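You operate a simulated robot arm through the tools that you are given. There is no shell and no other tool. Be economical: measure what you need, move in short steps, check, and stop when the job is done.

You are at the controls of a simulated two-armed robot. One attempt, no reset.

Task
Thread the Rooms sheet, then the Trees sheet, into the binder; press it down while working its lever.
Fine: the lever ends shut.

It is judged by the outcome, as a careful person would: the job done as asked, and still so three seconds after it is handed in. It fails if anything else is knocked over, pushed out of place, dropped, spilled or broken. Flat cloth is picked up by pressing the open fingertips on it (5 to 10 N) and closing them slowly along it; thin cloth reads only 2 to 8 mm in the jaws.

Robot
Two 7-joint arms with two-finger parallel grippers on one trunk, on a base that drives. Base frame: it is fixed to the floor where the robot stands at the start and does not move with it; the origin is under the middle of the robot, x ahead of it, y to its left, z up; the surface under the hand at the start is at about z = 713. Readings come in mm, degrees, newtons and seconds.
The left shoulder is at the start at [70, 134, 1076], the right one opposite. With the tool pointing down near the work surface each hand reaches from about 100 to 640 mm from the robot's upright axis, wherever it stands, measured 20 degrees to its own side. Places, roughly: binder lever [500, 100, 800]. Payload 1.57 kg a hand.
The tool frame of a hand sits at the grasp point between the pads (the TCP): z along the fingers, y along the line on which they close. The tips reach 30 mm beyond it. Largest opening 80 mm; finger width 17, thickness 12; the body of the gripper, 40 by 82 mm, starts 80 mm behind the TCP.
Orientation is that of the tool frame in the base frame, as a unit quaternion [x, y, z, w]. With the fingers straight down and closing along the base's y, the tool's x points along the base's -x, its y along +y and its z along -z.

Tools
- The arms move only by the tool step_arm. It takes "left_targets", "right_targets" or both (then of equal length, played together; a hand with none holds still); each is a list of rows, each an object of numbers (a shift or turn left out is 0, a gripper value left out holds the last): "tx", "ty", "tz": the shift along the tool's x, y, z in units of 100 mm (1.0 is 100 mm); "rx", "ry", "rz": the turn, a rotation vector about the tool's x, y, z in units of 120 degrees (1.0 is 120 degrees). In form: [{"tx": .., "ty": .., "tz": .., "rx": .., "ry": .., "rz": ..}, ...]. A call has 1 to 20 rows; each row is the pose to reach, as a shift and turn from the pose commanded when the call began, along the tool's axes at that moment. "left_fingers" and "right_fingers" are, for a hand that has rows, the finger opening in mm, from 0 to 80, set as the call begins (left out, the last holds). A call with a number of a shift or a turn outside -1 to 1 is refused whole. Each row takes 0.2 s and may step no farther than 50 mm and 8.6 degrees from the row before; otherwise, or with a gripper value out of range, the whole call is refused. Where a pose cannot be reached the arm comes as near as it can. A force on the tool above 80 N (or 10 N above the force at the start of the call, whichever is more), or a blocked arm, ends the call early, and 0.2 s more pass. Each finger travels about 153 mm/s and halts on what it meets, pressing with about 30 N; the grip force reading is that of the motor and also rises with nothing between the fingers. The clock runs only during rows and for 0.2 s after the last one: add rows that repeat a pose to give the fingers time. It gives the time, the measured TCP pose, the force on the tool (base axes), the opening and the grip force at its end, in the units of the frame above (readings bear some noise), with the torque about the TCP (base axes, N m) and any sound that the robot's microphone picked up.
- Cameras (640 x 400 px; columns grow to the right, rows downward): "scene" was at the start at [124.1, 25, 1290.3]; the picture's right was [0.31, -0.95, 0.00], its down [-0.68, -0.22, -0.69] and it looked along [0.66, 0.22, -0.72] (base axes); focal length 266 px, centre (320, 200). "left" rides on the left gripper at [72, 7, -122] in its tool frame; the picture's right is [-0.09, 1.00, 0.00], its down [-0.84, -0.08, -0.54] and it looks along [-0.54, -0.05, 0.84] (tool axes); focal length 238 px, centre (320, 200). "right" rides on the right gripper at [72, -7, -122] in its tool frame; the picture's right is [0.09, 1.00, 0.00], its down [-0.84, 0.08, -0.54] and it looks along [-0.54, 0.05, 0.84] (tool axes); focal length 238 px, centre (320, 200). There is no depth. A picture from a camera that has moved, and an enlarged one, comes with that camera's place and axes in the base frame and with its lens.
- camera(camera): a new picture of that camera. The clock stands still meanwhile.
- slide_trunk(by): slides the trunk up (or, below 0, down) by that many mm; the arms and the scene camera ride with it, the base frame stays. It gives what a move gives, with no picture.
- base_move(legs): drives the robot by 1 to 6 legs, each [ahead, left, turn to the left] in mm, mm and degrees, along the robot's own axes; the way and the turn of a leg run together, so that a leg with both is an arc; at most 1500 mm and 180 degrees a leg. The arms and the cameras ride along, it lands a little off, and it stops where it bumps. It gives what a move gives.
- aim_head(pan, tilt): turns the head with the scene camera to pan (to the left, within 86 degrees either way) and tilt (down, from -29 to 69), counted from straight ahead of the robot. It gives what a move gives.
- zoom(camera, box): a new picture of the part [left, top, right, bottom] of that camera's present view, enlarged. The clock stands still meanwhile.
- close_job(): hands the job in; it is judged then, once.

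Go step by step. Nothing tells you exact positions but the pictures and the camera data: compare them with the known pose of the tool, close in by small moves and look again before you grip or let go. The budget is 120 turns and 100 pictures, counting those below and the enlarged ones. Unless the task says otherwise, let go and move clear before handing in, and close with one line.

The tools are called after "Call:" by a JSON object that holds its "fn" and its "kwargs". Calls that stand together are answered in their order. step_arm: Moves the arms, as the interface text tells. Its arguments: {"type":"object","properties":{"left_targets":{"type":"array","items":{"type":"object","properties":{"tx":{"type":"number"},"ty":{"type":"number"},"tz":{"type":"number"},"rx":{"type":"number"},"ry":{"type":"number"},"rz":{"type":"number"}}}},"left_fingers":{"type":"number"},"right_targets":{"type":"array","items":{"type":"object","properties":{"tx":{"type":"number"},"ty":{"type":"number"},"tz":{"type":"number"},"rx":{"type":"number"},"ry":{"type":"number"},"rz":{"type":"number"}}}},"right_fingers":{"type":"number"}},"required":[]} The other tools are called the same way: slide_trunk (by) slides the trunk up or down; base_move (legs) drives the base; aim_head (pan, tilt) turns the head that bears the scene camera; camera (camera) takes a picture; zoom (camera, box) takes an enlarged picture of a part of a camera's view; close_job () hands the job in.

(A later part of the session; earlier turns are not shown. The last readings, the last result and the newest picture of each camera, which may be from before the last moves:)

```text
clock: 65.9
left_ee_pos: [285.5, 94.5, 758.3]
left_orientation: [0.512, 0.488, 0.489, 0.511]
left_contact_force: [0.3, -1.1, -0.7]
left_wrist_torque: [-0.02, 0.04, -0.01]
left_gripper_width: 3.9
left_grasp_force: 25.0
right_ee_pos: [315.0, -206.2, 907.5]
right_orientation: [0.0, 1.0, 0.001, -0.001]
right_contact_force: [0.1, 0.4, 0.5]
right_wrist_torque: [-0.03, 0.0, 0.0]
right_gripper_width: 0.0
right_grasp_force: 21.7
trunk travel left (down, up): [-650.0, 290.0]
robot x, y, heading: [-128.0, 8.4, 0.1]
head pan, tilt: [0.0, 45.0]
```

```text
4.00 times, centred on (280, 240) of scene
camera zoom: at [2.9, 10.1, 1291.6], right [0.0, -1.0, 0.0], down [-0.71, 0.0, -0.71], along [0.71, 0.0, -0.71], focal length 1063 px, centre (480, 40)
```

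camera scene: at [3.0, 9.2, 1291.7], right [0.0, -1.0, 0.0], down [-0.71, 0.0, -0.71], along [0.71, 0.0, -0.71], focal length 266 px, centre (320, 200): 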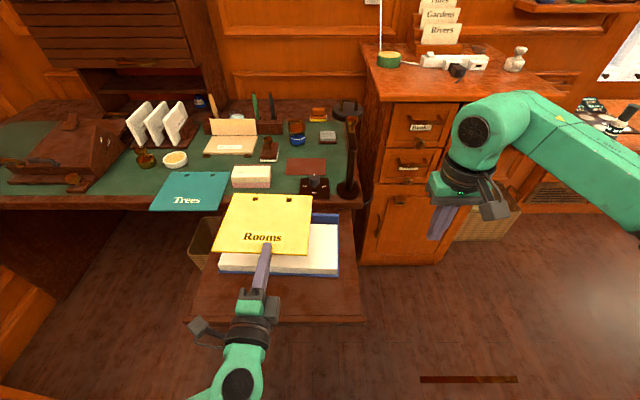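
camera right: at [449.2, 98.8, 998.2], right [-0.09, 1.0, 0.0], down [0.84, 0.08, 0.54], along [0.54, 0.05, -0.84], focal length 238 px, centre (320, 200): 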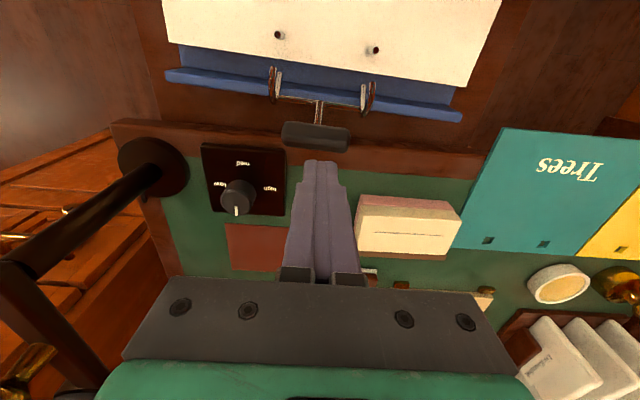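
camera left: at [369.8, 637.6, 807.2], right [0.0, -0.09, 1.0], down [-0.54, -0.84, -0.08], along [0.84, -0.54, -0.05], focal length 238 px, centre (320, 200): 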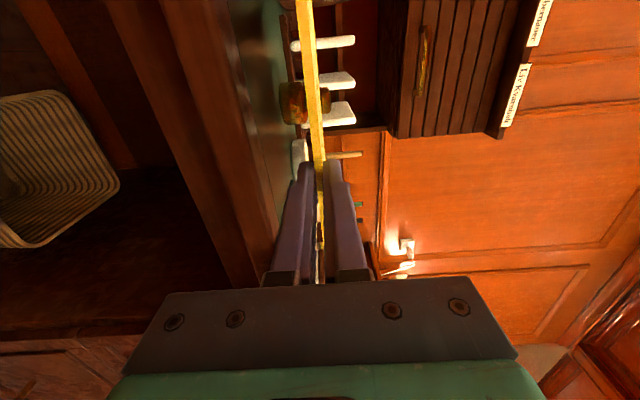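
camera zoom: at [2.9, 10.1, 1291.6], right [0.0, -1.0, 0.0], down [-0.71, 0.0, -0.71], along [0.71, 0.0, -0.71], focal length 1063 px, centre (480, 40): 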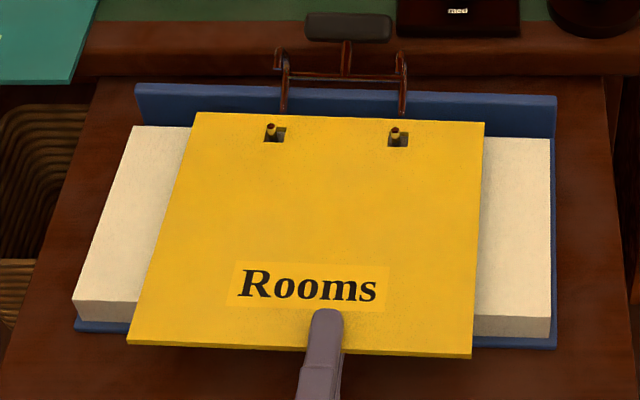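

Both posts show through the holes. Lowering the last 10 mm and releasing with a small opening.

Call:
{"fn": "step_arm", "kwargs": {"left_targets": [{"ty": -0.04}, {"ty": -0.08}, {"ty": -0.1}, {"ty": -0.1}]}}

Call:
{"fn": "step_arm", "kwargs": {"left_fingers": 18, "left_targets": [{"ty": 0}, {"ty": 0}, {"tz": -0.1}, {"tz": -0.25}, {"tz": -0.45}, {"tz": -0.6}]}}

Call:
{"fn": "zoom", "kwargs": {"camera": "scene", "box": [200, 190, 360, 290]}}

```text
clock: 66.9
left_ee_pos: [286.1, 94.6, 747.1]
left_orientation: [0.511, 0.488, 0.49, 0.511]
left_contact_force: [-0.1, 0.1, 0.0]
left_wrist_torque: [0.0, 0.07, 0.01]
left_gripper_width: 4.0
left_grasp_force: 24.8
right_ee_pos: [315.2, -205.3, 906.1]
right_orientation: [-0.001, 1.0, 0.0, -0.001]
right_contact_force: [0.0, -0.5, 0.0]
right_wrist_torque: [-0.02, -0.01, 0.0]
right_gripper_width: 0.0
right_grasp_force: 21.2
trunk travel left (down, up): [-650.0, 290.0]
robot x, y, heading: [-123.8, 8.3, 0.2]
head pan, tilt: [0.0, 45.0]
```

```text
clock: 68.3
left_ee_pos: [225.0, 99.0, 748.3]
left_orientation: [0.512, 0.488, 0.488, 0.511]
left_contact_force: [0.8, -0.7, 0.9]
left_wrist_torque: [-0.01, 0.02, 0.06]
left_gripper_width: 18.1
left_grasp_force: 0.0
right_ee_pos: [313.9, -205.7, 906.2]
right_orientation: [-0.001, 1.0, 0.0, 0.0]
right_contact_force: [0.9, 0.5, 0.2]
right_wrist_torque: [0.01, 0.01, -0.03]
right_gripper_width: 0.2
right_grasp_force: 21.9
trunk travel left (down, up): [-650.0, 290.0]
robot x, y, heading: [-125.7, 16.0, -0.2]
head pan, tilt: [0.0, 45.0]
```

```text
4.00 times, centred on (280, 240) of scene
camera zoom: at [2.5, 10.1, 1291.7], right [0.0, -1.0, 0.0], down [-0.71, 0.0, -0.71], along [0.71, 0.0, -0.71], focal length 1063 px, centre (480, 40)
```

zoom: 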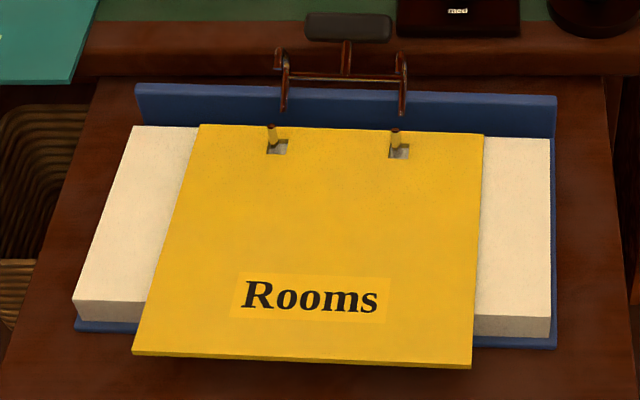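

Rooms is on the posts. Now to the Trees sheet the same way.

Call:
{"fn": "step_arm", "kwargs": {"left_fingers": 32, "left_targets": [{"ty": 0.25}, {"ty": 0.5}, {"ty": 0.75, "tx": 0.2}, {"ty": 0.8, "tx": 0.5, "tz": 0.2, "ry": 0.01}, {"ty": 0.8, "tx": 0.8, "tz": 0.4, "ry": 0.0217}, {"ty": 0.8, "tx": 1.0, "tz": 0.6, "ry": 0.0217}]}}

Call:
{"fn": "step_arm", "kwargs": {"left_targets": [{"tx": 0.3, "tz": 0.25}, {"tx": 0.6, "tz": 0.5}, {"tx": 0.85, "tz": 0.75}, {"tx": 1.0, "tz": 1.0}]}}

Call:
{"fn": "step_arm", "kwargs": {"left_targets": [{"tx": 0.25, "tz": 0.1}, {"tx": 0.5, "tz": 0.2}, {"tx": 0.7, "tz": 0.3, "ty": -0.2}, {"tx": 0.72, "tz": 0.38, "ty": -0.5}, {"tx": 0.72, "tz": 0.38, "ty": -0.77}]}}

Call:
{"fn": "zoom", "kwargs": {"camera": "left", "box": [250, 120, 400, 290]}}

Call:
{"fn": "camera", "kwargs": {"camera": "scene"}}

```text
clock: 69.7
left_ee_pos: [290.0, 195.7, 827.4]
left_orientation: [0.5, 0.5, 0.5, 0.5]
left_contact_force: [-0.8, 0.2, 0.6]
left_wrist_torque: [-0.02, 0.01, 0.01]
left_gripper_width: 32.1
left_grasp_force: 0.0
right_ee_pos: [315.9, -204.1, 905.8]
right_orientation: [0.0, 1.0, 0.0, 0.0]
right_contact_force: [-0.6, 0.1, -0.5]
right_wrist_torque: [-0.01, -0.01, 0.01]
right_gripper_width: 0.0
right_grasp_force: 20.9
trunk travel left (down, up): [-650.0, 290.0]
robot x, y, heading: [-124.5, 9.2, 0.3]
head pan, tilt: [0.0, 45.0]
```

```text
clock: 70.7
left_ee_pos: [390.8, 296.7, 826.8]
left_orientation: [0.501, 0.499, 0.5, 0.5]
left_contact_force: [0.8, 0.1, -0.4]
left_wrist_torque: [0.02, -0.01, 0.01]
left_gripper_width: 32.0
left_grasp_force: 0.1
right_ee_pos: [314.4, -205.5, 906.6]
right_orientation: [0.0, 1.0, 0.0, 0.0]
right_contact_force: [-0.1, -1.3, 0.0]
right_wrist_torque: [0.01, 0.0, 0.04]
right_gripper_width: 0.1
right_grasp_force: 21.2
trunk travel left (down, up): [-650.0, 290.0]
robot x, y, heading: [-127.8, 9.9, 0.0]
head pan, tilt: [0.0, 45.0]
```

```text
clock: 71.9
left_ee_pos: [428.4, 368.7, 750.8]
left_orientation: [0.5, 0.499, 0.5, 0.5]
left_contact_force: [0.1, -0.4, 0.4]
left_wrist_torque: [-0.05, 0.01, 0.01]
left_gripper_width: 31.8
left_grasp_force: 0.0
right_ee_pos: [315.2, -205.0, 906.5]
right_orientation: [0.0, 1.0, 0.0, 0.0]
right_contact_force: [-0.5, -0.6, 0.5]
right_wrist_torque: [-0.02, -0.01, 0.0]
right_gripper_width: 0.0
right_grasp_force: 21.8
trunk travel left (down, up): [-650.0, 290.0]
robot x, y, heading: [-123.5, 6.7, -0.1]
head pan, tilt: [0.0, 45.0]
```

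```text
2.35 times, centred on (325, 205) of left
camera zoom: at [306.8, 439.8, 758.6], right [0.0, -0.09, 1.0], down [-0.54, -0.84, -0.08], along [0.84, -0.54, -0.05], focal length 561 px, centre (308, 188)
```

zoom: 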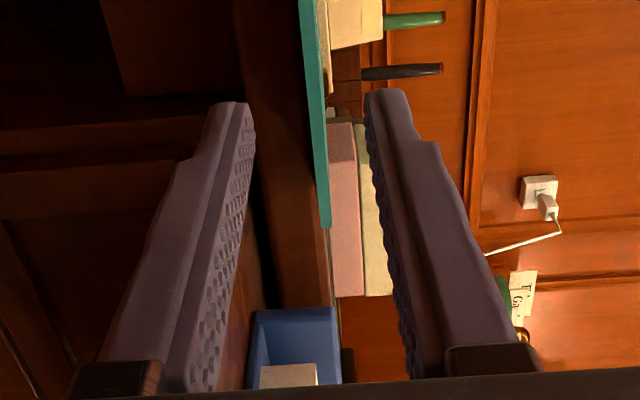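

```text
42 pictures are left
camera scene: at [3.1, 10.3, 1291.7], right [0.0, -1.0, 0.0], down [-0.71, 0.0, -0.71], along [0.71, 0.0, -0.71], focal length 266 px, centre (320, 200)
```

scene: 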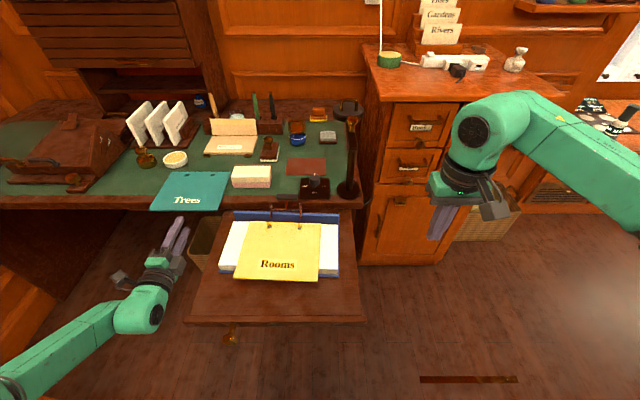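

Call:
{"fn": "step_arm", "kwargs": {"left_targets": [{"tz": 0.16}, {"tz": 0.32}, {"tz": 0.48}, {"tz": 0.63}, {"tz": 0.63}]}}

Call:
{"fn": "step_arm", "kwargs": {"left_fingers": 0, "left_targets": [{"tz": 0}, {"tz": 0}, {"tz": 0}]}}

Call:
{"fn": "step_arm", "kwargs": {"left_targets": [{"ty": 0.1}, {"ty": 0.25}, {"ty": 0.45}, {"ty": 0.7}, {"ty": 0.95}, {"ty": 0.95, "tz": -0.25}, {"ty": 0.95, "tz": -0.5, "tx": -0.1}, {"ty": 0.95, "tz": -0.75, "tx": -0.3}, {"ty": 0.95, "tz": -1.0, "tx": -0.5}]}}

Call:
{"fn": "zoom", "kwargs": {"camera": "scene", "box": [110, 160, 310, 285]}}

```text
clock: 73.1
left_ee_pos: [492.8, 367.2, 750.3]
left_orientation: [0.5, 0.5, 0.5, 0.5]
left_contact_force: [0.1, 0.0, -0.2]
left_wrist_torque: [0.02, -0.02, 0.04]
left_gripper_width: 31.8
left_grasp_force: 0.0
right_ee_pos: [314.4, -205.1, 906.7]
right_orientation: [0.0, 1.0, -0.001, 0.001]
right_contact_force: [0.5, -0.7, -0.3]
right_wrist_torque: [-0.02, -0.02, 0.02]
right_gripper_width: 0.0
right_grasp_force: 21.1
trunk travel left (down, up): [-650.0, 290.0]
robot x, y, heading: [-122.9, 11.1, -0.0]
head pan, tilt: [0.0, 45.0]
```

```text
clock: 73.9
left_ee_pos: [493.0, 367.4, 752.0]
left_orientation: [0.501, 0.499, 0.501, 0.499]
left_contact_force: [2.2, 0.8, 4.1]
left_wrist_torque: [-0.02, -0.14, 0.02]
left_gripper_width: 3.9
left_grasp_force: 24.7
right_ee_pos: [313.8, -206.5, 907.2]
right_orientation: [0.0, 1.0, 0.001, 0.0]
right_contact_force: [0.4, -0.1, 0.1]
right_wrist_torque: [-0.01, -0.01, 0.01]
right_gripper_width: 0.2
right_grasp_force: 21.5
trunk travel left (down, up): [-650.0, 290.0]
robot x, y, heading: [-126.9, 8.5, 0.2]
head pan, tilt: [0.0, 45.0]
```

```text
clock: 75.9
left_ee_pos: [389.8, 316.2, 847.0]
left_orientation: [0.5, 0.5, 0.5, 0.5]
left_contact_force: [-1.5, 0.4, 0.0]
left_wrist_torque: [-0.02, 0.05, 0.01]
left_gripper_width: 4.3
left_grasp_force: 24.8
right_ee_pos: [314.4, -205.7, 906.3]
right_orientation: [0.0, 1.0, 0.001, 0.001]
right_contact_force: [-0.1, 1.1, 0.4]
right_wrist_torque: [0.02, 0.0, 0.0]
right_gripper_width: 0.2
right_grasp_force: 21.2
trunk travel left (down, up): [-650.0, 290.0]
robot x, y, heading: [-126.9, 8.4, 0.1]
head pan, tilt: [0.0, 45.0]
```

```text
3.20 times, centred on (210, 222) of scene
camera zoom: at [2.2, 9.9, 1291.7], right [0.0, -1.0, 0.0], down [-0.71, 0.0, -0.71], along [0.71, 0.0, -0.71], focal length 851 px, centre (672, 128)
```

zoom: 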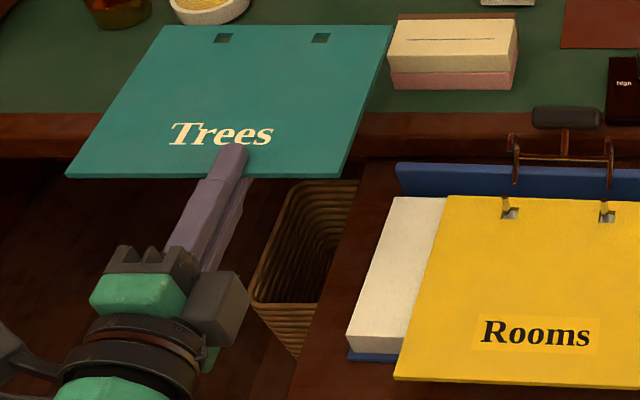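

Call:
{"fn": "step_arm", "kwargs": {"left_targets": [{"tx": -0.2, "tz": -0.25}, {"tx": -0.45, "tz": -0.5}, {"tx": -0.7, "tz": -0.75}, {"tx": -1.0, "tz": -1.0}]}}

Call:
{"fn": "step_arm", "kwargs": {"left_targets": [{"tx": -0.2}, {"tx": -0.45, "tz": -0.02}, {"tx": -0.7, "tz": -0.05, "ry": -0.01}, {"tx": -1.0, "tz": -0.05, "ry": -0.0217}]}}

Call:
{"fn": "step_arm", "kwargs": {"left_targets": [{"tx": -0.1, "ty": -0.15}, {"tx": -0.275, "ty": -0.3, "tz": 0.0}, {"tx": -0.275, "ty": -0.45, "tz": 0.0}, {"tx": -0.275, "ty": -0.45, "tz": 0.0}]}}

Call:
{"fn": "zoom", "kwargs": {"camera": "scene", "box": [200, 190, 360, 290]}}

```text
clock: 76.9
left_ee_pos: [291.1, 217.8, 846.8]
left_orientation: [0.5, 0.499, 0.501, 0.5]
left_contact_force: [0.2, 0.2, 0.0]
left_wrist_torque: [-0.01, 0.02, 0.01]
left_gripper_width: 3.8
left_grasp_force: 24.6
right_ee_pos: [314.7, -205.6, 906.5]
right_orientation: [0.0, 1.0, 0.001, 0.001]
right_contact_force: [-0.1, -0.2, -0.6]
right_wrist_torque: [0.0, 0.0, -0.03]
right_gripper_width: 0.0
right_grasp_force: 21.3
trunk travel left (down, up): [-650.0, 290.0]
robot x, y, heading: [-128.1, 9.9, -0.1]
head pan, tilt: [0.0, 45.0]
```

```text
clock: 77.9
left_ee_pos: [287.1, 117.8, 845.8]
left_orientation: [0.511, 0.488, 0.489, 0.511]
left_contact_force: [1.0, -0.9, -0.3]
left_wrist_torque: [-0.01, 0.04, 0.0]
left_gripper_width: 4.1
left_grasp_force: 24.7
right_ee_pos: [314.1, -206.2, 906.5]
right_orientation: [0.0, 1.0, 0.001, 0.0]
right_contact_force: [0.3, -0.2, 0.3]
right_wrist_torque: [-0.02, 0.01, -0.01]
right_gripper_width: 0.1
right_grasp_force: 21.3
trunk travel left (down, up): [-650.0, 290.0]
robot x, y, heading: [-123.0, 9.5, -0.1]
head pan, tilt: [0.0, 45.0]
```

```text
clock: 78.9
left_ee_pos: [284.6, 89.6, 801.1]
left_orientation: [0.512, 0.488, 0.489, 0.511]
left_contact_force: [0.6, -0.5, -0.1]
left_wrist_torque: [0.0, 0.09, 0.02]
left_gripper_width: 4.1
left_grasp_force: 24.4
right_ee_pos: [315.0, -204.9, 905.8]
right_orientation: [0.0, 1.0, 0.001, 0.0]
right_contact_force: [-1.0, 0.1, 0.3]
right_wrist_torque: [0.02, -0.03, 0.0]
right_gripper_width: 0.0
right_grasp_force: 21.3
trunk travel left (down, up): [-650.0, 290.0]
robot x, y, heading: [-123.0, 8.5, 0.3]
head pan, tilt: [0.0, 45.0]
```

```text
4.00 times, centred on (280, 240) of scene
camera zoom: at [2.8, 9.9, 1291.7], right [0.0, -1.0, 0.0], down [-0.71, 0.0, -0.71], along [0.71, 0.0, -0.71], focal length 1063 px, centre (480, 40)
```

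zoom: 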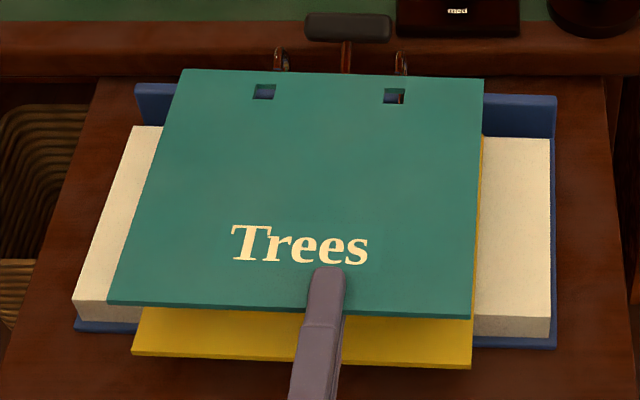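

Call:
{"fn": "step_arm", "kwargs": {"left_targets": [{"tz": 0.01, "ty": -0.08}, {"tz": 0.01, "ty": -0.16}, {"tz": 0.01, "ty": -0.24}, {"tz": 0.01, "ty": -0.31}, {"tz": 0.01, "ty": -0.38}, {"tz": 0.01, "ty": -0.43}]}}

Call:
{"fn": "zoom", "kwargs": {"camera": "scene", "box": [200, 190, 360, 290]}}

```text
clock: 80.3
left_ee_pos: [285.9, 89.8, 759.9]
left_orientation: [0.51, 0.486, 0.491, 0.513]
left_contact_force: [-0.1, 0.6, 7.6]
left_wrist_torque: [-0.01, -0.23, 0.0]
left_gripper_width: 3.8
left_grasp_force: 24.8
right_ee_pos: [314.3, -205.6, 907.1]
right_orientation: [0.0, 1.0, 0.001, 0.001]
right_contact_force: [0.9, -0.6, -0.1]
right_wrist_torque: [0.0, -0.01, 0.02]
right_gripper_width: 0.3
right_grasp_force: 20.8
trunk travel left (down, up): [-650.0, 290.0]
robot x, y, heading: [-125.3, 13.7, 0.0]
head pan, tilt: [0.0, 45.0]
```

```text
4.00 times, centred on (280, 240) of scene
camera zoom: at [1.6, 9.8, 1292.0], right [0.0, -1.0, 0.0], down [-0.71, 0.0, -0.71], along [0.71, 0.0, -0.71], focal length 1063 px, centre (480, 40)
```

zoom: 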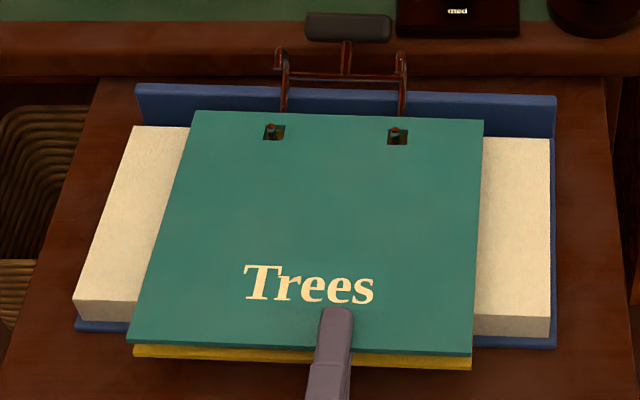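

Both posts are through; the lower finger just touches Rooms' edge, so I'll open slightly while rising a little, then withdraw straight.

Call:
{"fn": "step_arm", "kwargs": {"left_fingers": 11, "left_targets": [{"ty": 0.04}, {"ty": 0.04}, {"ty": 0.04}]}}

Call:
{"fn": "zoom", "kwargs": {"camera": "scene", "box": [200, 190, 360, 290]}}

```text
clock: 81.1
left_ee_pos: [286.9, 89.2, 761.5]
left_orientation: [0.511, 0.488, 0.49, 0.511]
left_contact_force: [-0.2, -0.2, 4.2]
left_wrist_torque: [0.04, -0.12, 0.01]
left_gripper_width: 8.3
left_grasp_force: 0.1
right_ee_pos: [314.1, -206.2, 906.0]
right_orientation: [0.0, 1.0, 0.0, 0.001]
right_contact_force: [-0.7, -0.1, -0.7]
right_wrist_torque: [-0.02, 0.0, -0.01]
right_gripper_width: 0.2
right_grasp_force: 20.9
trunk travel left (down, up): [-650.0, 290.0]
robot x, y, heading: [-127.7, 15.3, -0.1]
head pan, tilt: [0.0, 45.0]
```

```text
4.00 times, centred on (280, 240) of scene
camera zoom: at [2.2, 10.0, 1291.7], right [0.0, -1.0, 0.0], down [-0.71, 0.0, -0.71], along [0.71, 0.0, -0.71], focal length 1063 px, centre (480, 40)
```

zoom: 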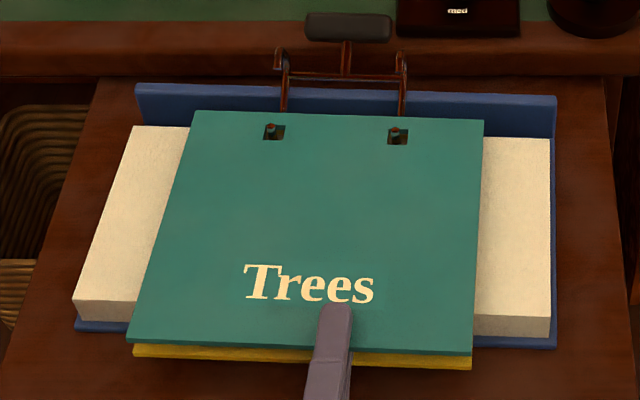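

Call:
{"fn": "step_arm", "kwargs": {"left_targets": [{"ty": 0.015, "tz": -0.05}, {"ty": 0.02, "tz": -0.15}, {"ty": 0.02, "tz": -0.3}, {"ty": 0.02, "tz": -0.5}, {"ty": 0.02, "tz": -0.6}]}}

Call:
{"fn": "zoom", "kwargs": {"camera": "scene", "box": [200, 190, 360, 290]}}

```text
clock: 82.3
left_ee_pos: [226.7, 93.0, 763.9]
left_orientation: [0.511, 0.488, 0.489, 0.512]
left_contact_force: [-0.1, 0.3, -0.7]
left_wrist_torque: [0.01, -0.02, -0.01]
left_gripper_width: 11.0
left_grasp_force: 0.1
right_ee_pos: [315.1, -204.2, 908.4]
right_orientation: [0.0, 1.0, 0.0, -0.001]
right_contact_force: [-0.5, -0.3, -0.9]
right_wrist_torque: [-0.02, -0.03, 0.04]
right_gripper_width: 0.0
right_grasp_force: 21.3
trunk travel left (down, up): [-650.0, 290.0]
robot x, y, heading: [-126.3, 8.9, -0.1]
head pan, tilt: [0.0, 45.0]
```

```text
4.00 times, centred on (280, 240) of scene
camera zoom: at [2.7, 10.1, 1291.7], right [0.0, -1.0, 0.0], down [-0.71, 0.0, -0.71], along [0.71, 0.0, -0.71], focal length 1063 px, centre (480, 40)
```

zoom: 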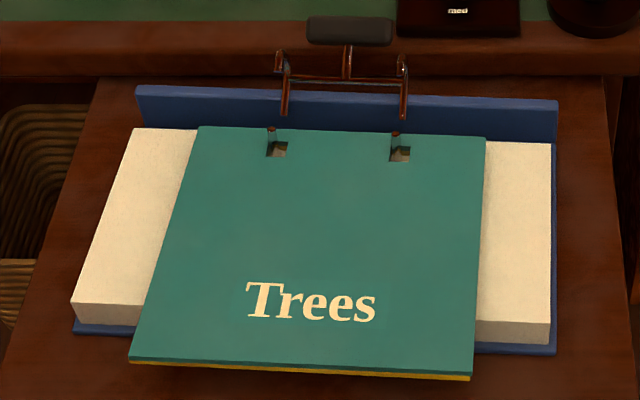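

Both sheets are on the posts. Now to close: left hand rises and tips 45° for pressing, then the base returns to where the right hand could reach the lever.

Call:
{"fn": "step_arm", "kwargs": {"left_fingers": 0, "left_targets": [{"ty": 0.25}, {"ty": 0.5}, {"ty": 0.75, "tz": 0.1}, {"ty": 0.95, "tz": 0.25, "tx": -0.1}, {"ty": 1.0, "tz": 0.35, "tx": -0.2}, {"ty": 1.0, "tz": 0.35, "tx": -0.2, "rx": 0.0625}, {"ty": 1.0, "tz": 0.35, "tx": -0.2, "rx": 0.125}, {"ty": 1.0, "tz": 0.35, "tx": -0.2, "rx": 0.1875}, {"ty": 1.0, "tz": 0.35, "tx": -0.2, "rx": 0.25}, {"ty": 1.0, "tz": 0.35, "tx": -0.2, "rx": 0.3125}, {"ty": 1.0, "tz": 0.35, "tx": -0.2, "rx": 0.375}]}}

Call:
{"fn": "base_move", "kwargs": {"legs": [[0, 150, 0], [115, 0, 0]]}}

Call:
{"fn": "camera", "kwargs": {"camera": "scene"}}

```text
clock: 84.7
left_ee_pos: [260.8, 70.3, 864.0]
left_orientation: [0.671, 0.636, 0.265, 0.274]
left_contact_force: [0.7, -0.4, 0.5]
left_wrist_torque: [-0.04, 0.04, 0.02]
left_gripper_width: 0.0
left_grasp_force: 21.1
right_ee_pos: [315.6, -204.9, 906.4]
right_orientation: [-0.001, 1.0, 0.001, 0.0]
right_contact_force: [0.6, -0.6, -0.5]
right_wrist_torque: [0.0, -0.02, 0.01]
right_gripper_width: 0.1
right_grasp_force: 20.9
trunk travel left (down, up): [-650.0, 290.0]
robot x, y, heading: [-125.4, 10.4, 0.1]
head pan, tilt: [0.0, 45.0]
```

```text
clock: 86.9
left_ee_pos: [375.2, 219.0, 864.7]
left_orientation: [0.669, 0.637, 0.265, 0.276]
left_contact_force: [0.1, 0.2, 0.5]
left_wrist_torque: [0.0, -0.03, 0.01]
left_gripper_width: 0.2
left_grasp_force: 21.2
right_ee_pos: [428.2, -58.1, 906.2]
right_orientation: [0.001, 1.0, 0.0, -0.001]
right_contact_force: [1.2, -0.3, -0.1]
right_wrist_torque: [0.0, 0.01, 0.0]
right_gripper_width: 0.0
right_grasp_force: 21.5
trunk travel left (down, up): [-650.0, 290.0]
robot x, y, heading: [-9.0, 158.8, 0.1]
head pan, tilt: [0.0, 45.0]
```

```text
36 pictures are left
camera scene: at [117.1, 158.6, 1291.7], right [0.0, -1.0, 0.0], down [-0.71, 0.0, -0.71], along [0.71, 0.0, -0.71], focal length 266 px, centre (320, 200)
```

scene: 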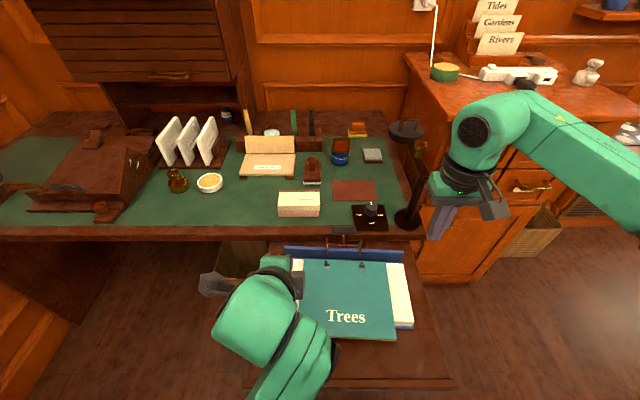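

Call:
{"fn": "step_arm", "kwargs": {"right_targets": [{"ty": 0.3}, {"ty": 0.6}, {"ty": 0.8, "tx": -0.15}, {"ty": 1.0, "tx": -0.3}]}}

Call:
{"fn": "step_arm", "kwargs": {"right_targets": [{"ty": 0.3, "tx": -0.2}, {"ty": 0.6, "tx": -0.4}, {"ty": 0.63, "tx": -0.7}, {"ty": 0.63, "tx": -0.98}], "left_targets": [{"ty": -0.1, "tz": 0.1}, {"ty": -0.2, "tz": 0.2}, {"ty": -0.3, "tz": 0.3}, {"ty": -0.4, "tz": 0.4, "tx": 0.04}]}}

Call:
{"fn": "camera", "kwargs": {"camera": "right"}}

Call:
{"fn": "zoom", "kwargs": {"camera": "scene", "box": [240, 190, 440, 315]}}

```text
clock: 87.9
left_ee_pos: [375.2, 220.9, 863.1]
left_orientation: [0.668, 0.638, 0.265, 0.275]
left_contact_force: [-0.1, 0.8, 0.6]
left_wrist_torque: [0.01, 0.0, 0.0]
left_gripper_width: 0.0
left_grasp_force: 21.1
right_ee_pos: [459.9, 41.8, 907.9]
right_orientation: [0.001, 1.0, 0.0, 0.001]
right_contact_force: [0.7, 0.2, -0.2]
right_wrist_torque: [-0.02, 0.02, 0.0]
right_gripper_width: 0.0
right_grasp_force: 21.3
trunk travel left (down, up): [-650.0, 290.0]
robot x, y, heading: [-11.0, 160.3, -0.0]
head pan, tilt: [0.0, 45.0]
```

```text
clock: 88.9
left_ee_pos: [375.6, 223.9, 806.1]
left_orientation: [0.669, 0.638, 0.264, 0.276]
left_contact_force: [0.2, -0.4, 0.4]
left_wrist_torque: [-0.01, 0.01, 0.03]
left_gripper_width: 0.1
left_grasp_force: 21.6
right_ee_pos: [557.9, 108.5, 907.9]
right_orientation: [0.0, 1.0, -0.001, 0.0]
right_contact_force: [0.7, -0.2, -0.8]
right_wrist_torque: [-0.02, 0.02, -0.02]
right_gripper_width: 0.0
right_grasp_force: 21.7
trunk travel left (down, up): [-650.0, 290.0]
robot x, y, heading: [-9.8, 158.7, -0.1]
head pan, tilt: [0.0, 45.0]
```

```text
35 pictures are left
camera right: at [485.9, 101.4, 1028.7], right [-0.09, 1.0, 0.0], down [0.84, 0.08, 0.54], along [0.54, 0.05, -0.84], focal length 238 px, centre (320, 200)
```

right: 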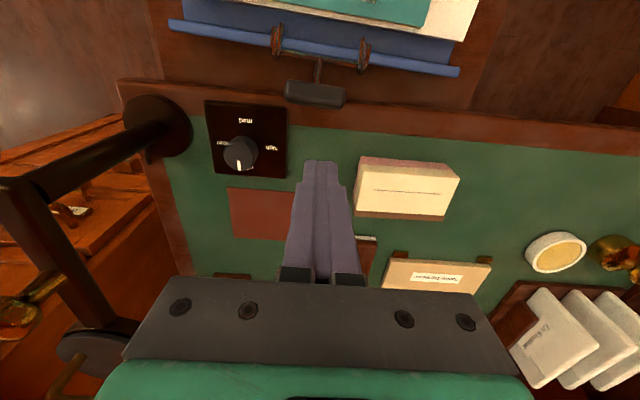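

```text
3.20 times, centred on (340, 252) of scene
camera zoom: at [117.9, 160.7, 1291.6], right [0.0, -1.0, 0.0], down [-0.71, 0.0, -0.71], along [0.71, 0.0, -0.71], focal length 851 px, centre (256, 32)
```

zoom: 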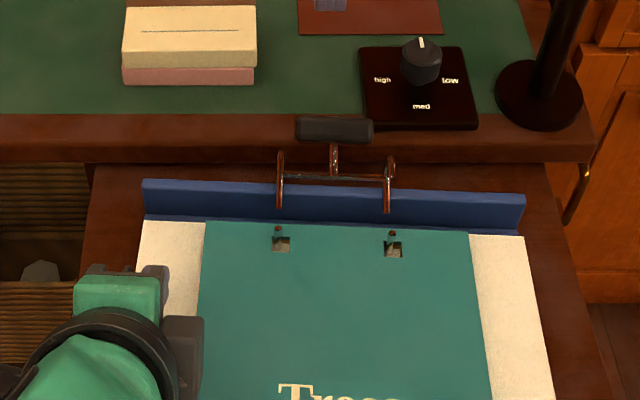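

Call:
{"fn": "step_arm", "kwargs": {"right_targets": [{"tz": 0.25}, {"tz": 0.5}, {"tz": 0.7}, {"tz": 0.85}, {"tz": 0.95}, {"tz": 0.98}], "left_targets": [{"ty": -0.05, "tz": 0.05}, {"ty": -0.1, "tz": 0.1}, {"ty": -0.15, "tz": 0.15}, {"ty": -0.19, "tz": 0.19}, {"ty": -0.22, "tz": 0.22}, {"ty": -0.25, "tz": 0.25}]}}

Call:
{"fn": "zoom", "kwargs": {"camera": "scene", "box": [240, 170, 440, 295]}}

Call:
{"fn": "zoom", "kwargs": {"camera": "right", "box": [220, 0, 420, 180]}}

```text
clock: 90.3
left_ee_pos: [375.2, 223.8, 772.1]
left_orientation: [0.669, 0.637, 0.266, 0.275]
left_contact_force: [-0.3, 0.5, 2.3]
left_wrist_torque: [-0.03, -0.02, 0.02]
left_gripper_width: 0.1
left_grasp_force: 21.2
right_ee_pos: [557.3, 106.5, 808.4]
right_orientation: [0.001, 1.0, 0.0, 0.0]
right_contact_force: [-0.3, 0.1, 0.8]
right_wrist_torque: [-0.02, 0.0, 0.03]
right_gripper_width: 0.1
right_grasp_force: 21.5
trunk travel left (down, up): [-650.0, 290.0]
robot x, y, heading: [-14.4, 157.0, -0.1]
head pan, tilt: [0.0, 45.0]
```

```text
3.20 times, centred on (340, 232) of scene
camera zoom: at [117.0, 158.8, 1291.7], right [0.0, -1.0, 0.0], down [-0.71, 0.0, -0.71], along [0.71, 0.0, -0.71], focal length 851 px, centre (256, 96)
```

zoom: 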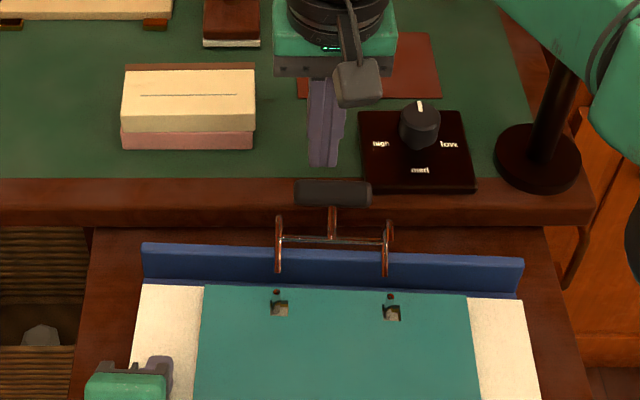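

```text
2.22 times, centred on (320, 90) of right
camera zoom: at [485.3, 99.9, 930.2], right [-0.09, 1.0, 0.0], down [0.84, 0.08, 0.54], along [0.54, 0.05, -0.84], focal length 530 px, centre (320, 444)
```

zoom: 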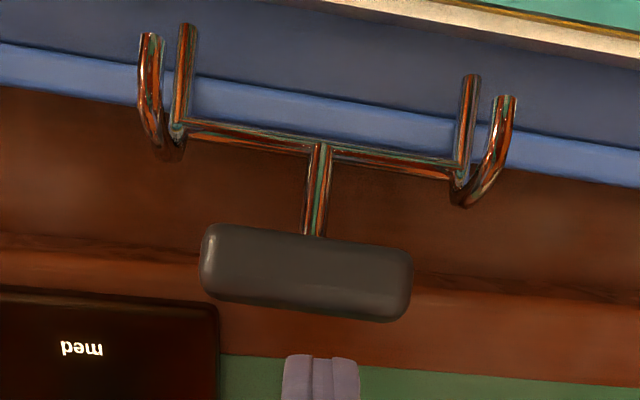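

Call:
{"fn": "step_arm", "kwargs": {"left_targets": [{"ty": -0.02, "tz": 0.02}, {"ty": -0.04, "tz": 0.04}, {"ty": -0.05, "tz": 0.05}, {"ty": -0.05, "tz": 0.05}, {"ty": -0.05, "tz": 0.05}, {"ty": -0.05, "tz": 0.05}], "right_targets": [{"tx": 0}, {"tx": 0.05}, {"tx": 0.1}, {"tx": 0.15}, {"tx": 0.2, "tz": -0.02}, {"tx": 0.25, "tz": -0.04}]}}

Call:
{"fn": "zoom", "kwargs": {"camera": "right", "box": [220, 0, 420, 180]}}

```text
clock: 91.7
left_ee_pos: [372.1, 223.7, 770.4]
left_orientation: [0.666, 0.637, 0.27, 0.28]
left_contact_force: [-18.9, 8.9, 47.7]
left_wrist_torque: [0.16, -0.14, 0.09]
left_gripper_width: 0.0
left_grasp_force: 21.2
right_ee_pos: [532.9, 102.5, 819.5]
right_orientation: [0.004, 1.0, 0.001, 0.011]
right_contact_force: [40.0, -9.7, 30.8]
right_wrist_torque: [-0.76, -0.87, -0.34]
right_gripper_width: 0.0
right_grasp_force: 21.5
trunk travel left (down, up): [-650.0, 290.0]
robot x, y, heading: [-11.7, 159.8, -0.2]
head pan, tilt: [0.0, 45.0]
```

```text
2.22 times, centred on (320, 90) of right
camera zoom: at [458.1, 97.4, 939.8], right [-0.09, 1.0, 0.0], down [0.83, 0.07, 0.56], along [0.56, 0.05, -0.83], focal length 530 px, centre (320, 444)
```

zoom: 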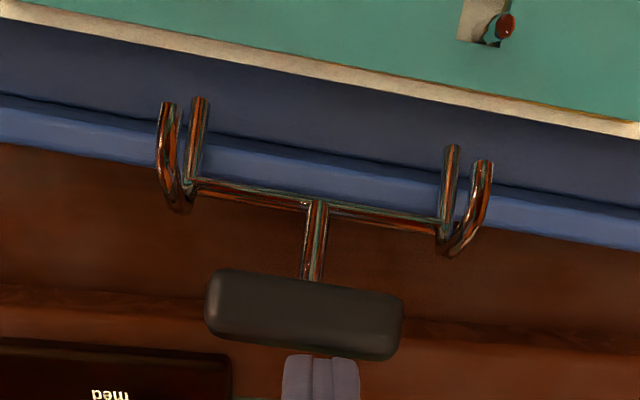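

Pushing the end face just jams along the stem; better to pinch the pad by its two ends (57 mm wide, along y) and swing it up along its arc. I'll back off and re-approach open from above.

Call:
{"fn": "step_arm", "kwargs": {"right_targets": [{"tx": -0.1}, {"tx": -0.2}, {"tx": -0.2, "tz": -0.25}, {"tx": -0.2, "tz": -0.5}, {"tx": -0.1, "tz": -0.75}, {"tx": 0.05, "tz": -0.8}], "left_targets": [{"ty": 0.01, "tz": -0.01}, {"ty": 0.03, "tz": -0.03}, {"ty": 0.05, "tz": -0.05}, {"ty": 0.08, "tz": -0.08}, {"ty": 0.08, "tz": -0.08}, {"ty": 0.08, "tz": -0.08}]}}

Call:
{"fn": "step_arm", "kwargs": {"right_fingers": 80, "right_targets": [{"tz": 0}, {"tz": 0}, {"tz": 0}]}}

Call:
{"fn": "camera", "kwargs": {"camera": "right"}}

Call:
{"fn": "zoom", "kwargs": {"camera": "scene", "box": [240, 170, 440, 295]}}

```text
clock: 93.1
left_ee_pos: [375.0, 223.5, 774.4]
left_orientation: [0.669, 0.638, 0.264, 0.275]
left_contact_force: [-1.5, -0.4, 0.5]
left_wrist_torque: [-0.01, 0.01, 0.01]
left_gripper_width: 0.1
left_grasp_force: 21.5
right_ee_pos: [526.4, 106.9, 892.4]
right_orientation: [0.001, 1.0, 0.0, 0.0]
right_contact_force: [0.2, 0.6, -0.2]
right_wrist_torque: [-0.01, -0.01, 0.02]
right_gripper_width: 0.0
right_grasp_force: 21.0
trunk travel left (down, up): [-650.0, 290.0]
robot x, y, heading: [-13.7, 162.4, -0.1]
head pan, tilt: [0.0, 45.0]
```

```text
clock: 93.9
left_ee_pos: [376.4, 223.5, 775.3]
left_orientation: [0.669, 0.638, 0.265, 0.276]
left_contact_force: [0.6, -1.0, 0.3]
left_wrist_torque: [-0.01, 0.0, 0.0]
left_gripper_width: 0.3
left_grasp_force: 20.8
right_ee_pos: [528.0, 105.8, 892.9]
right_orientation: [0.002, 1.0, 0.0, 0.0]
right_contact_force: [-0.3, -1.0, -0.3]
right_wrist_torque: [0.02, 0.01, 0.0]
right_gripper_width: 79.9
right_grasp_force: 0.0
trunk travel left (down, up): [-650.0, 290.0]
robot x, y, heading: [-12.4, 157.7, -0.1]
head pan, tilt: [0.0, 45.0]
```

```text
30 pictures are left
camera right: at [455.7, 99.6, 1014.0], right [-0.09, 1.0, 0.0], down [0.84, 0.08, 0.54], along [0.54, 0.05, -0.84], focal length 238 px, centre (320, 200)
```

right: 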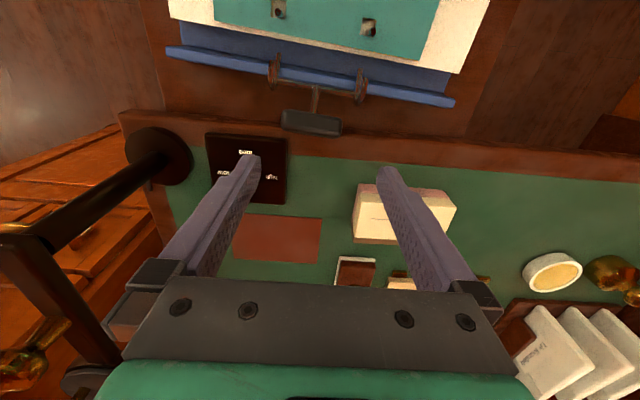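

```text
3.20 times, centred on (340, 232) of scene
camera zoom: at [117.4, 158.7, 1291.7], right [0.0, -1.0, 0.0], down [-0.71, 0.0, -0.71], along [0.71, 0.0, -0.71], focal length 851 px, centre (256, 96)
```

zoom: 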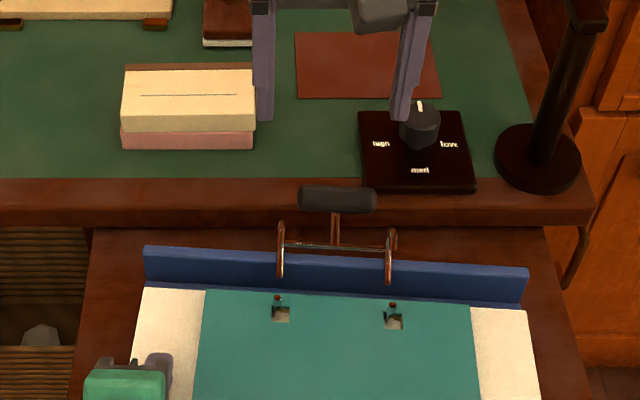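

Call:
{"fn": "step_arm", "kwargs": {"right_targets": [{"tx": 0.11, "ty": -0.09, "rz": 0.025}, {"tx": 0.11, "ty": -0.09, "tz": 0.25, "rz": 0.025}, {"tx": 0.11, "ty": -0.09, "tz": 0.5, "rz": 0.025}, {"tx": 0.11, "ty": -0.09, "tz": 0.7, "rz": 0.025}, {"tx": 0.11, "ty": -0.09, "tz": 0.7, "rz": 0.025}]}}

Call:
{"fn": "zoom", "kwargs": {"camera": "right", "box": [200, 0, 440, 200]}}

Call:
{"fn": "zoom", "kwargs": {"camera": "scene", "box": [240, 170, 440, 295]}}

```text
clock: 95.1
left_ee_pos: [375.1, 222.6, 775.8]
left_orientation: [0.668, 0.638, 0.265, 0.275]
left_contact_force: [0.1, 0.5, 0.1]
left_wrist_torque: [-0.03, 0.01, 0.04]
left_gripper_width: 0.1
left_grasp_force: 21.5
right_ee_pos: [516.4, 96.0, 821.9]
right_orientation: [0.027, 1.0, 0.001, 0.001]
right_contact_force: [-0.1, 0.1, -0.4]
right_wrist_torque: [0.0, 0.0, -0.01]
right_gripper_width: 80.2
right_grasp_force: 0.1
trunk travel left (down, up): [-650.0, 290.0]
robot x, y, heading: [-11.1, 157.6, -0.0]
head pan, tilt: [0.0, 45.0]
```

```text
2.00 times, centred on (320, 100) of right
camera zoom: at [444.2, 93.9, 944.2], right [-0.04, 1.0, 0.0], down [0.84, 0.03, 0.54], along [0.54, 0.02, -0.84], focal length 477 px, centre (320, 400)
```

zoom: 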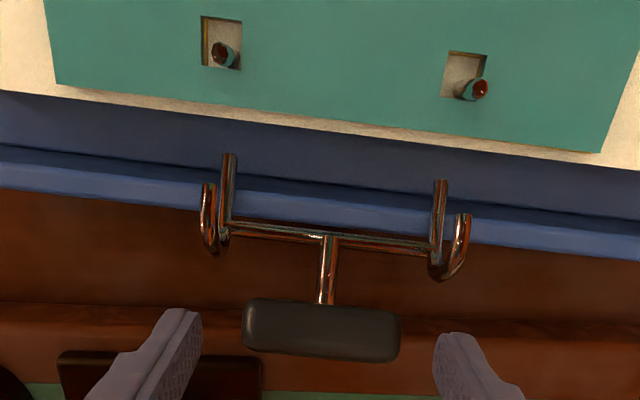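

```text
3.20 times, centred on (340, 232) of scene
camera zoom: at [117.2, 158.8, 1291.7], right [0.0, -1.0, 0.0], down [-0.71, 0.0, -0.71], along [0.71, 0.0, -0.71], focal length 851 px, centre (256, 96)
```

zoom: 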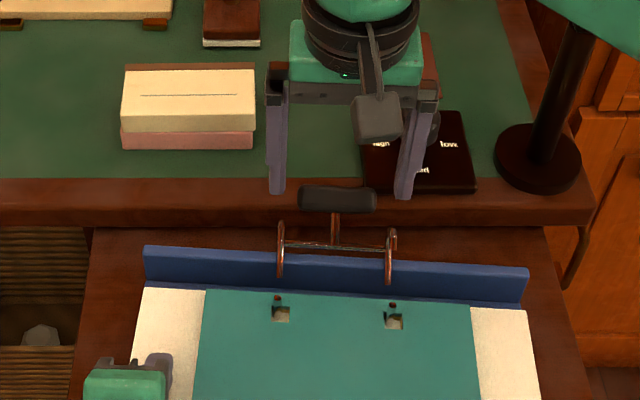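

Call:
{"fn": "step_arm", "kwargs": {"right_targets": [{"tz": 0.08}, {"tz": 0.16}, {"tz": 0.24}, {"tz": 0.24}], "left_targets": [{"ty": -0.04, "tz": 0.04}, {"ty": -0.07, "tz": 0.07}, {"ty": -0.09, "tz": 0.09}, {"ty": -0.1, "tz": 0.1}]}}

Call:
{"fn": "step_arm", "kwargs": {"right_fingers": 40, "right_targets": [{"tz": 0}, {"tz": 0}, {"tz": 0}]}}

Call:
{"fn": "zoom", "kwargs": {"camera": "right", "box": [200, 0, 440, 200]}}

```text
clock: 96.1
left_ee_pos: [375.4, 222.6, 769.9]
left_orientation: [0.665, 0.636, 0.272, 0.284]
left_contact_force: [3.4, 2.5, 49.3]
left_wrist_torque: [0.02, -0.84, 0.07]
left_gripper_width: 0.0
left_grasp_force: 21.1
right_ee_pos: [513.1, 96.1, 802.6]
right_orientation: [0.028, 1.0, 0.001, 0.003]
right_contact_force: [-0.3, -0.7, -0.4]
right_wrist_torque: [0.0, 0.02, -0.01]
right_gripper_width: 80.2
right_grasp_force: 0.1
trunk travel left (down, up): [-650.0, 290.0]
robot x, y, heading: [-11.5, 159.6, -0.0]
head pan, tilt: [0.0, 45.0]
```

```text
clock: 96.9
left_ee_pos: [374.0, 223.8, 770.0]
left_orientation: [0.664, 0.635, 0.272, 0.285]
left_contact_force: [4.0, 1.5, 51.5]
left_wrist_torque: [0.01, -0.85, 0.01]
left_gripper_width: 0.0
left_grasp_force: 21.1
right_ee_pos: [512.4, 96.6, 802.4]
right_orientation: [0.026, 1.0, 0.001, 0.002]
right_contact_force: [-0.5, 2.2, -0.1]
right_wrist_torque: [0.2, 0.01, -0.17]
right_gripper_width: 59.4
right_grasp_force: 30.2
trunk travel left (down, up): [-650.0, 290.0]
robot x, y, heading: [-8.2, 165.2, -0.4]
head pan, tilt: [0.0, 45.0]
```

```text
2.00 times, centred on (320, 100) of right
camera zoom: at [439.8, 94.5, 923.2], right [-0.04, 1.0, 0.0], down [0.84, 0.03, 0.55], along [0.55, 0.02, -0.84], focal length 477 px, centre (320, 400)
```

zoom: 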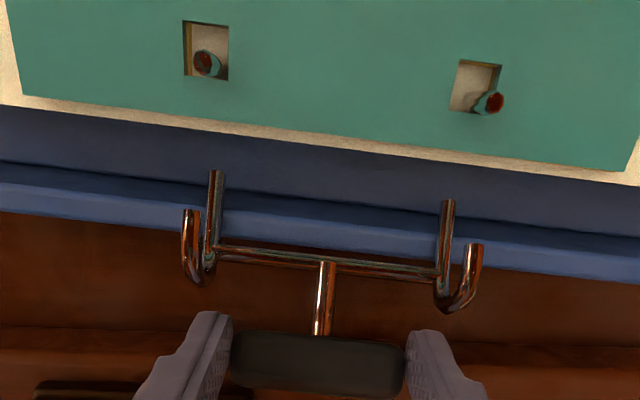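

Call:
{"fn": "step_arm", "kwargs": {"right_targets": [{"tx": 0.04, "tz": -0.04}, {"tx": 0.08, "tz": -0.07}, {"tx": 0.12, "tz": -0.1}, {"tx": 0.16, "tz": -0.12}, {"tx": 0.16, "tz": -0.12}]}}

Call:
{"fn": "zoom", "kwargs": {"camera": "right", "box": [200, 0, 440, 200]}}

```text
clock: 98.1
left_ee_pos: [374.3, 222.3, 770.3]
left_orientation: [0.665, 0.635, 0.272, 0.284]
left_contact_force: [-6.8, 3.0, 57.2]
left_wrist_torque: [0.01, -0.65, 0.04]
left_gripper_width: 0.0
left_grasp_force: 20.8
right_ee_pos: [498.9, 95.7, 813.5]
right_orientation: [0.028, 1.0, 0.0, 0.003]
right_contact_force: [14.0, -6.7, 0.1]
right_wrist_torque: [-0.27, -0.93, -0.07]
right_gripper_width: 59.2
right_grasp_force: 30.3
trunk travel left (down, up): [-650.0, 290.0]
robot x, y, heading: [-11.7, 159.4, -0.0]
head pan, tilt: [0.0, 45.0]
```

```text
2.00 times, centred on (320, 100) of right
camera zoom: at [424.4, 93.0, 935.1], right [-0.04, 1.0, 0.0], down [0.84, 0.03, 0.55], along [0.55, 0.02, -0.84], focal length 477 px, centre (320, 400)
```

zoom: 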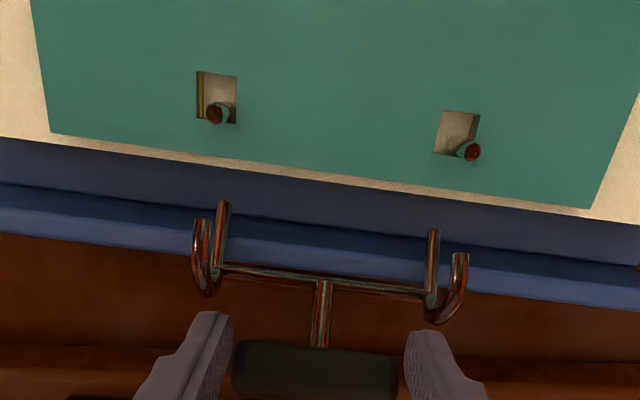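

Call:
{"fn": "step_arm", "kwargs": {"right_targets": [{"tx": 0.04, "tz": -0.03}, {"tx": 0.08, "tz": -0.055}, {"tx": 0.13, "tz": -0.08}, {"tx": 0.18, "tz": -0.095}, {"tx": 0.18, "tz": -0.095}]}}

Call:
{"fn": "zoom", "kwargs": {"camera": "right", "box": [200, 0, 440, 200]}}

Call:
{"fn": "zoom", "kwargs": {"camera": "scene", "box": [240, 170, 440, 295]}}

```text
clock: 99.3
left_ee_pos: [375.8, 222.8, 770.3]
left_orientation: [0.665, 0.635, 0.272, 0.284]
left_contact_force: [4.3, 2.1, 51.9]
left_wrist_torque: [0.02, -0.9, 0.04]
left_gripper_width: 0.3
left_grasp_force: 21.5
right_ee_pos: [478.9, 99.8, 822.7]
right_orientation: [0.026, 1.0, 0.001, 0.003]
right_contact_force: [0.3, 0.2, -0.4]
right_wrist_torque: [0.0, 0.0, 0.04]
right_gripper_width: 40.0
right_grasp_force: 0.1
trunk travel left (down, up): [-650.0, 290.0]
robot x, y, heading: [-11.0, 159.5, -0.2]
head pan, tilt: [0.0, 45.0]
```

```text
2.00 times, centred on (320, 100) of right
camera zoom: at [405.5, 96.8, 944.2], right [-0.04, 1.0, 0.0], down [0.84, 0.03, 0.55], along [0.55, 0.02, -0.84], focal length 477 px, centre (320, 400)
```

zoom: 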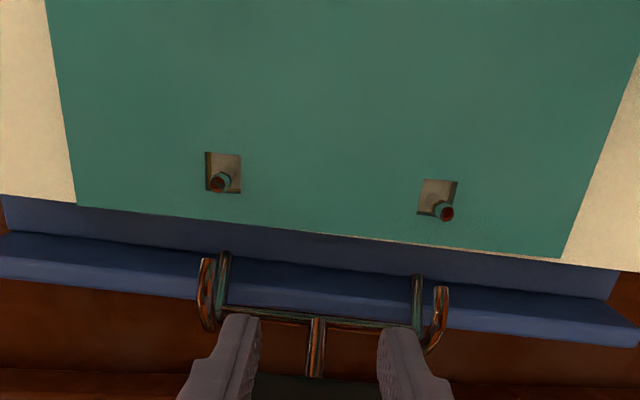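

```text
3.20 times, centred on (340, 232) of scene
camera zoom: at [111.1, 158.2, 1292.4], right [0.0, -1.0, 0.0], down [-0.7, 0.0, -0.71], along [0.71, 0.0, -0.7], focal length 851 px, centre (256, 96)
```

zoom: 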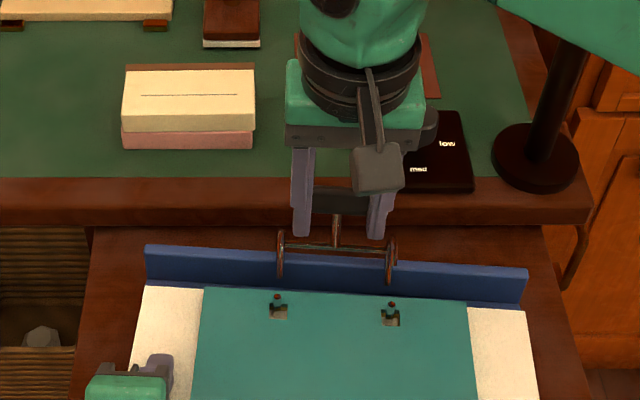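

The pinch slipped. The vertical finger must catch the pad's lower rear corner (z≈780) instead of its end face, so I'll go behind again with closed fingers, lower, and follow the pad's arc.

Call:
{"fn": "step_arm", "kwargs": {"right_targets": [{"tz": -0.2}, {"tz": -0.4}, {"tz": -0.6}, {"tz": -0.6, "tx": -0.25}, {"tz": -0.6, "tx": -0.5}, {"tz": -0.6, "tx": -0.8}]}}

Call:
{"fn": "step_arm", "kwargs": {"right_fingers": 0, "right_targets": [{"ty": -0.01, "tx": 0}, {"ty": -0.02, "tx": 0}, {"tz": 0.25, "ty": -0.02}, {"tz": 0.5, "ty": -0.02}, {"tz": 0.7, "ty": -0.02}, {"tz": 0.86, "ty": -0.02}]}}

Call:
{"fn": "zoom", "kwargs": {"camera": "right", "box": [200, 0, 440, 200]}}

```text
clock: 100.7
left_ee_pos: [373.8, 223.6, 769.9]
left_orientation: [0.666, 0.634, 0.272, 0.285]
left_contact_force: [3.4, 1.3, 51.9]
left_wrist_torque: [0.0, -0.84, 0.02]
left_gripper_width: 0.0
left_grasp_force: 21.0
right_ee_pos: [557.7, 93.7, 883.8]
right_orientation: [0.025, 1.0, 0.001, 0.002]
right_contact_force: [0.1, -0.4, -0.1]
right_wrist_torque: [-0.03, -0.01, 0.01]
right_gripper_width: 39.9
right_grasp_force: 0.0
trunk travel left (down, up): [-650.0, 290.0]
robot x, y, heading: [-14.6, 159.7, -0.3]
head pan, tilt: [0.0, 45.0]
```

```text
clock: 102.1
left_ee_pos: [374.4, 223.3, 770.2]
left_orientation: [0.664, 0.635, 0.272, 0.285]
left_contact_force: [1.6, 2.0, 51.5]
left_wrist_torque: [-0.01, -0.82, 0.04]
left_gripper_width: 0.0
left_grasp_force: 21.1
right_ee_pos: [558.1, 92.4, 797.3]
right_orientation: [0.027, 1.0, 0.001, 0.003]
right_contact_force: [0.3, 0.1, -0.4]
right_wrist_torque: [0.01, 0.0, 0.01]
right_gripper_width: 0.1
right_grasp_force: 20.9
trunk travel left (down, up): [-650.0, 290.0]
robot x, y, heading: [-9.4, 158.7, 0.0]
head pan, tilt: [0.0, 45.0]
```

```text
2.00 times, centred on (320, 100) of right
camera zoom: at [485.2, 89.2, 918.4], right [-0.04, 1.0, 0.0], down [0.84, 0.03, 0.55], along [0.55, 0.02, -0.84], focal length 477 px, centre (320, 400)
```

zoom: 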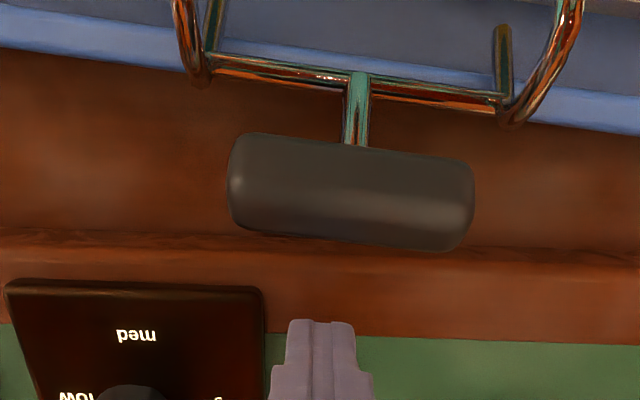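

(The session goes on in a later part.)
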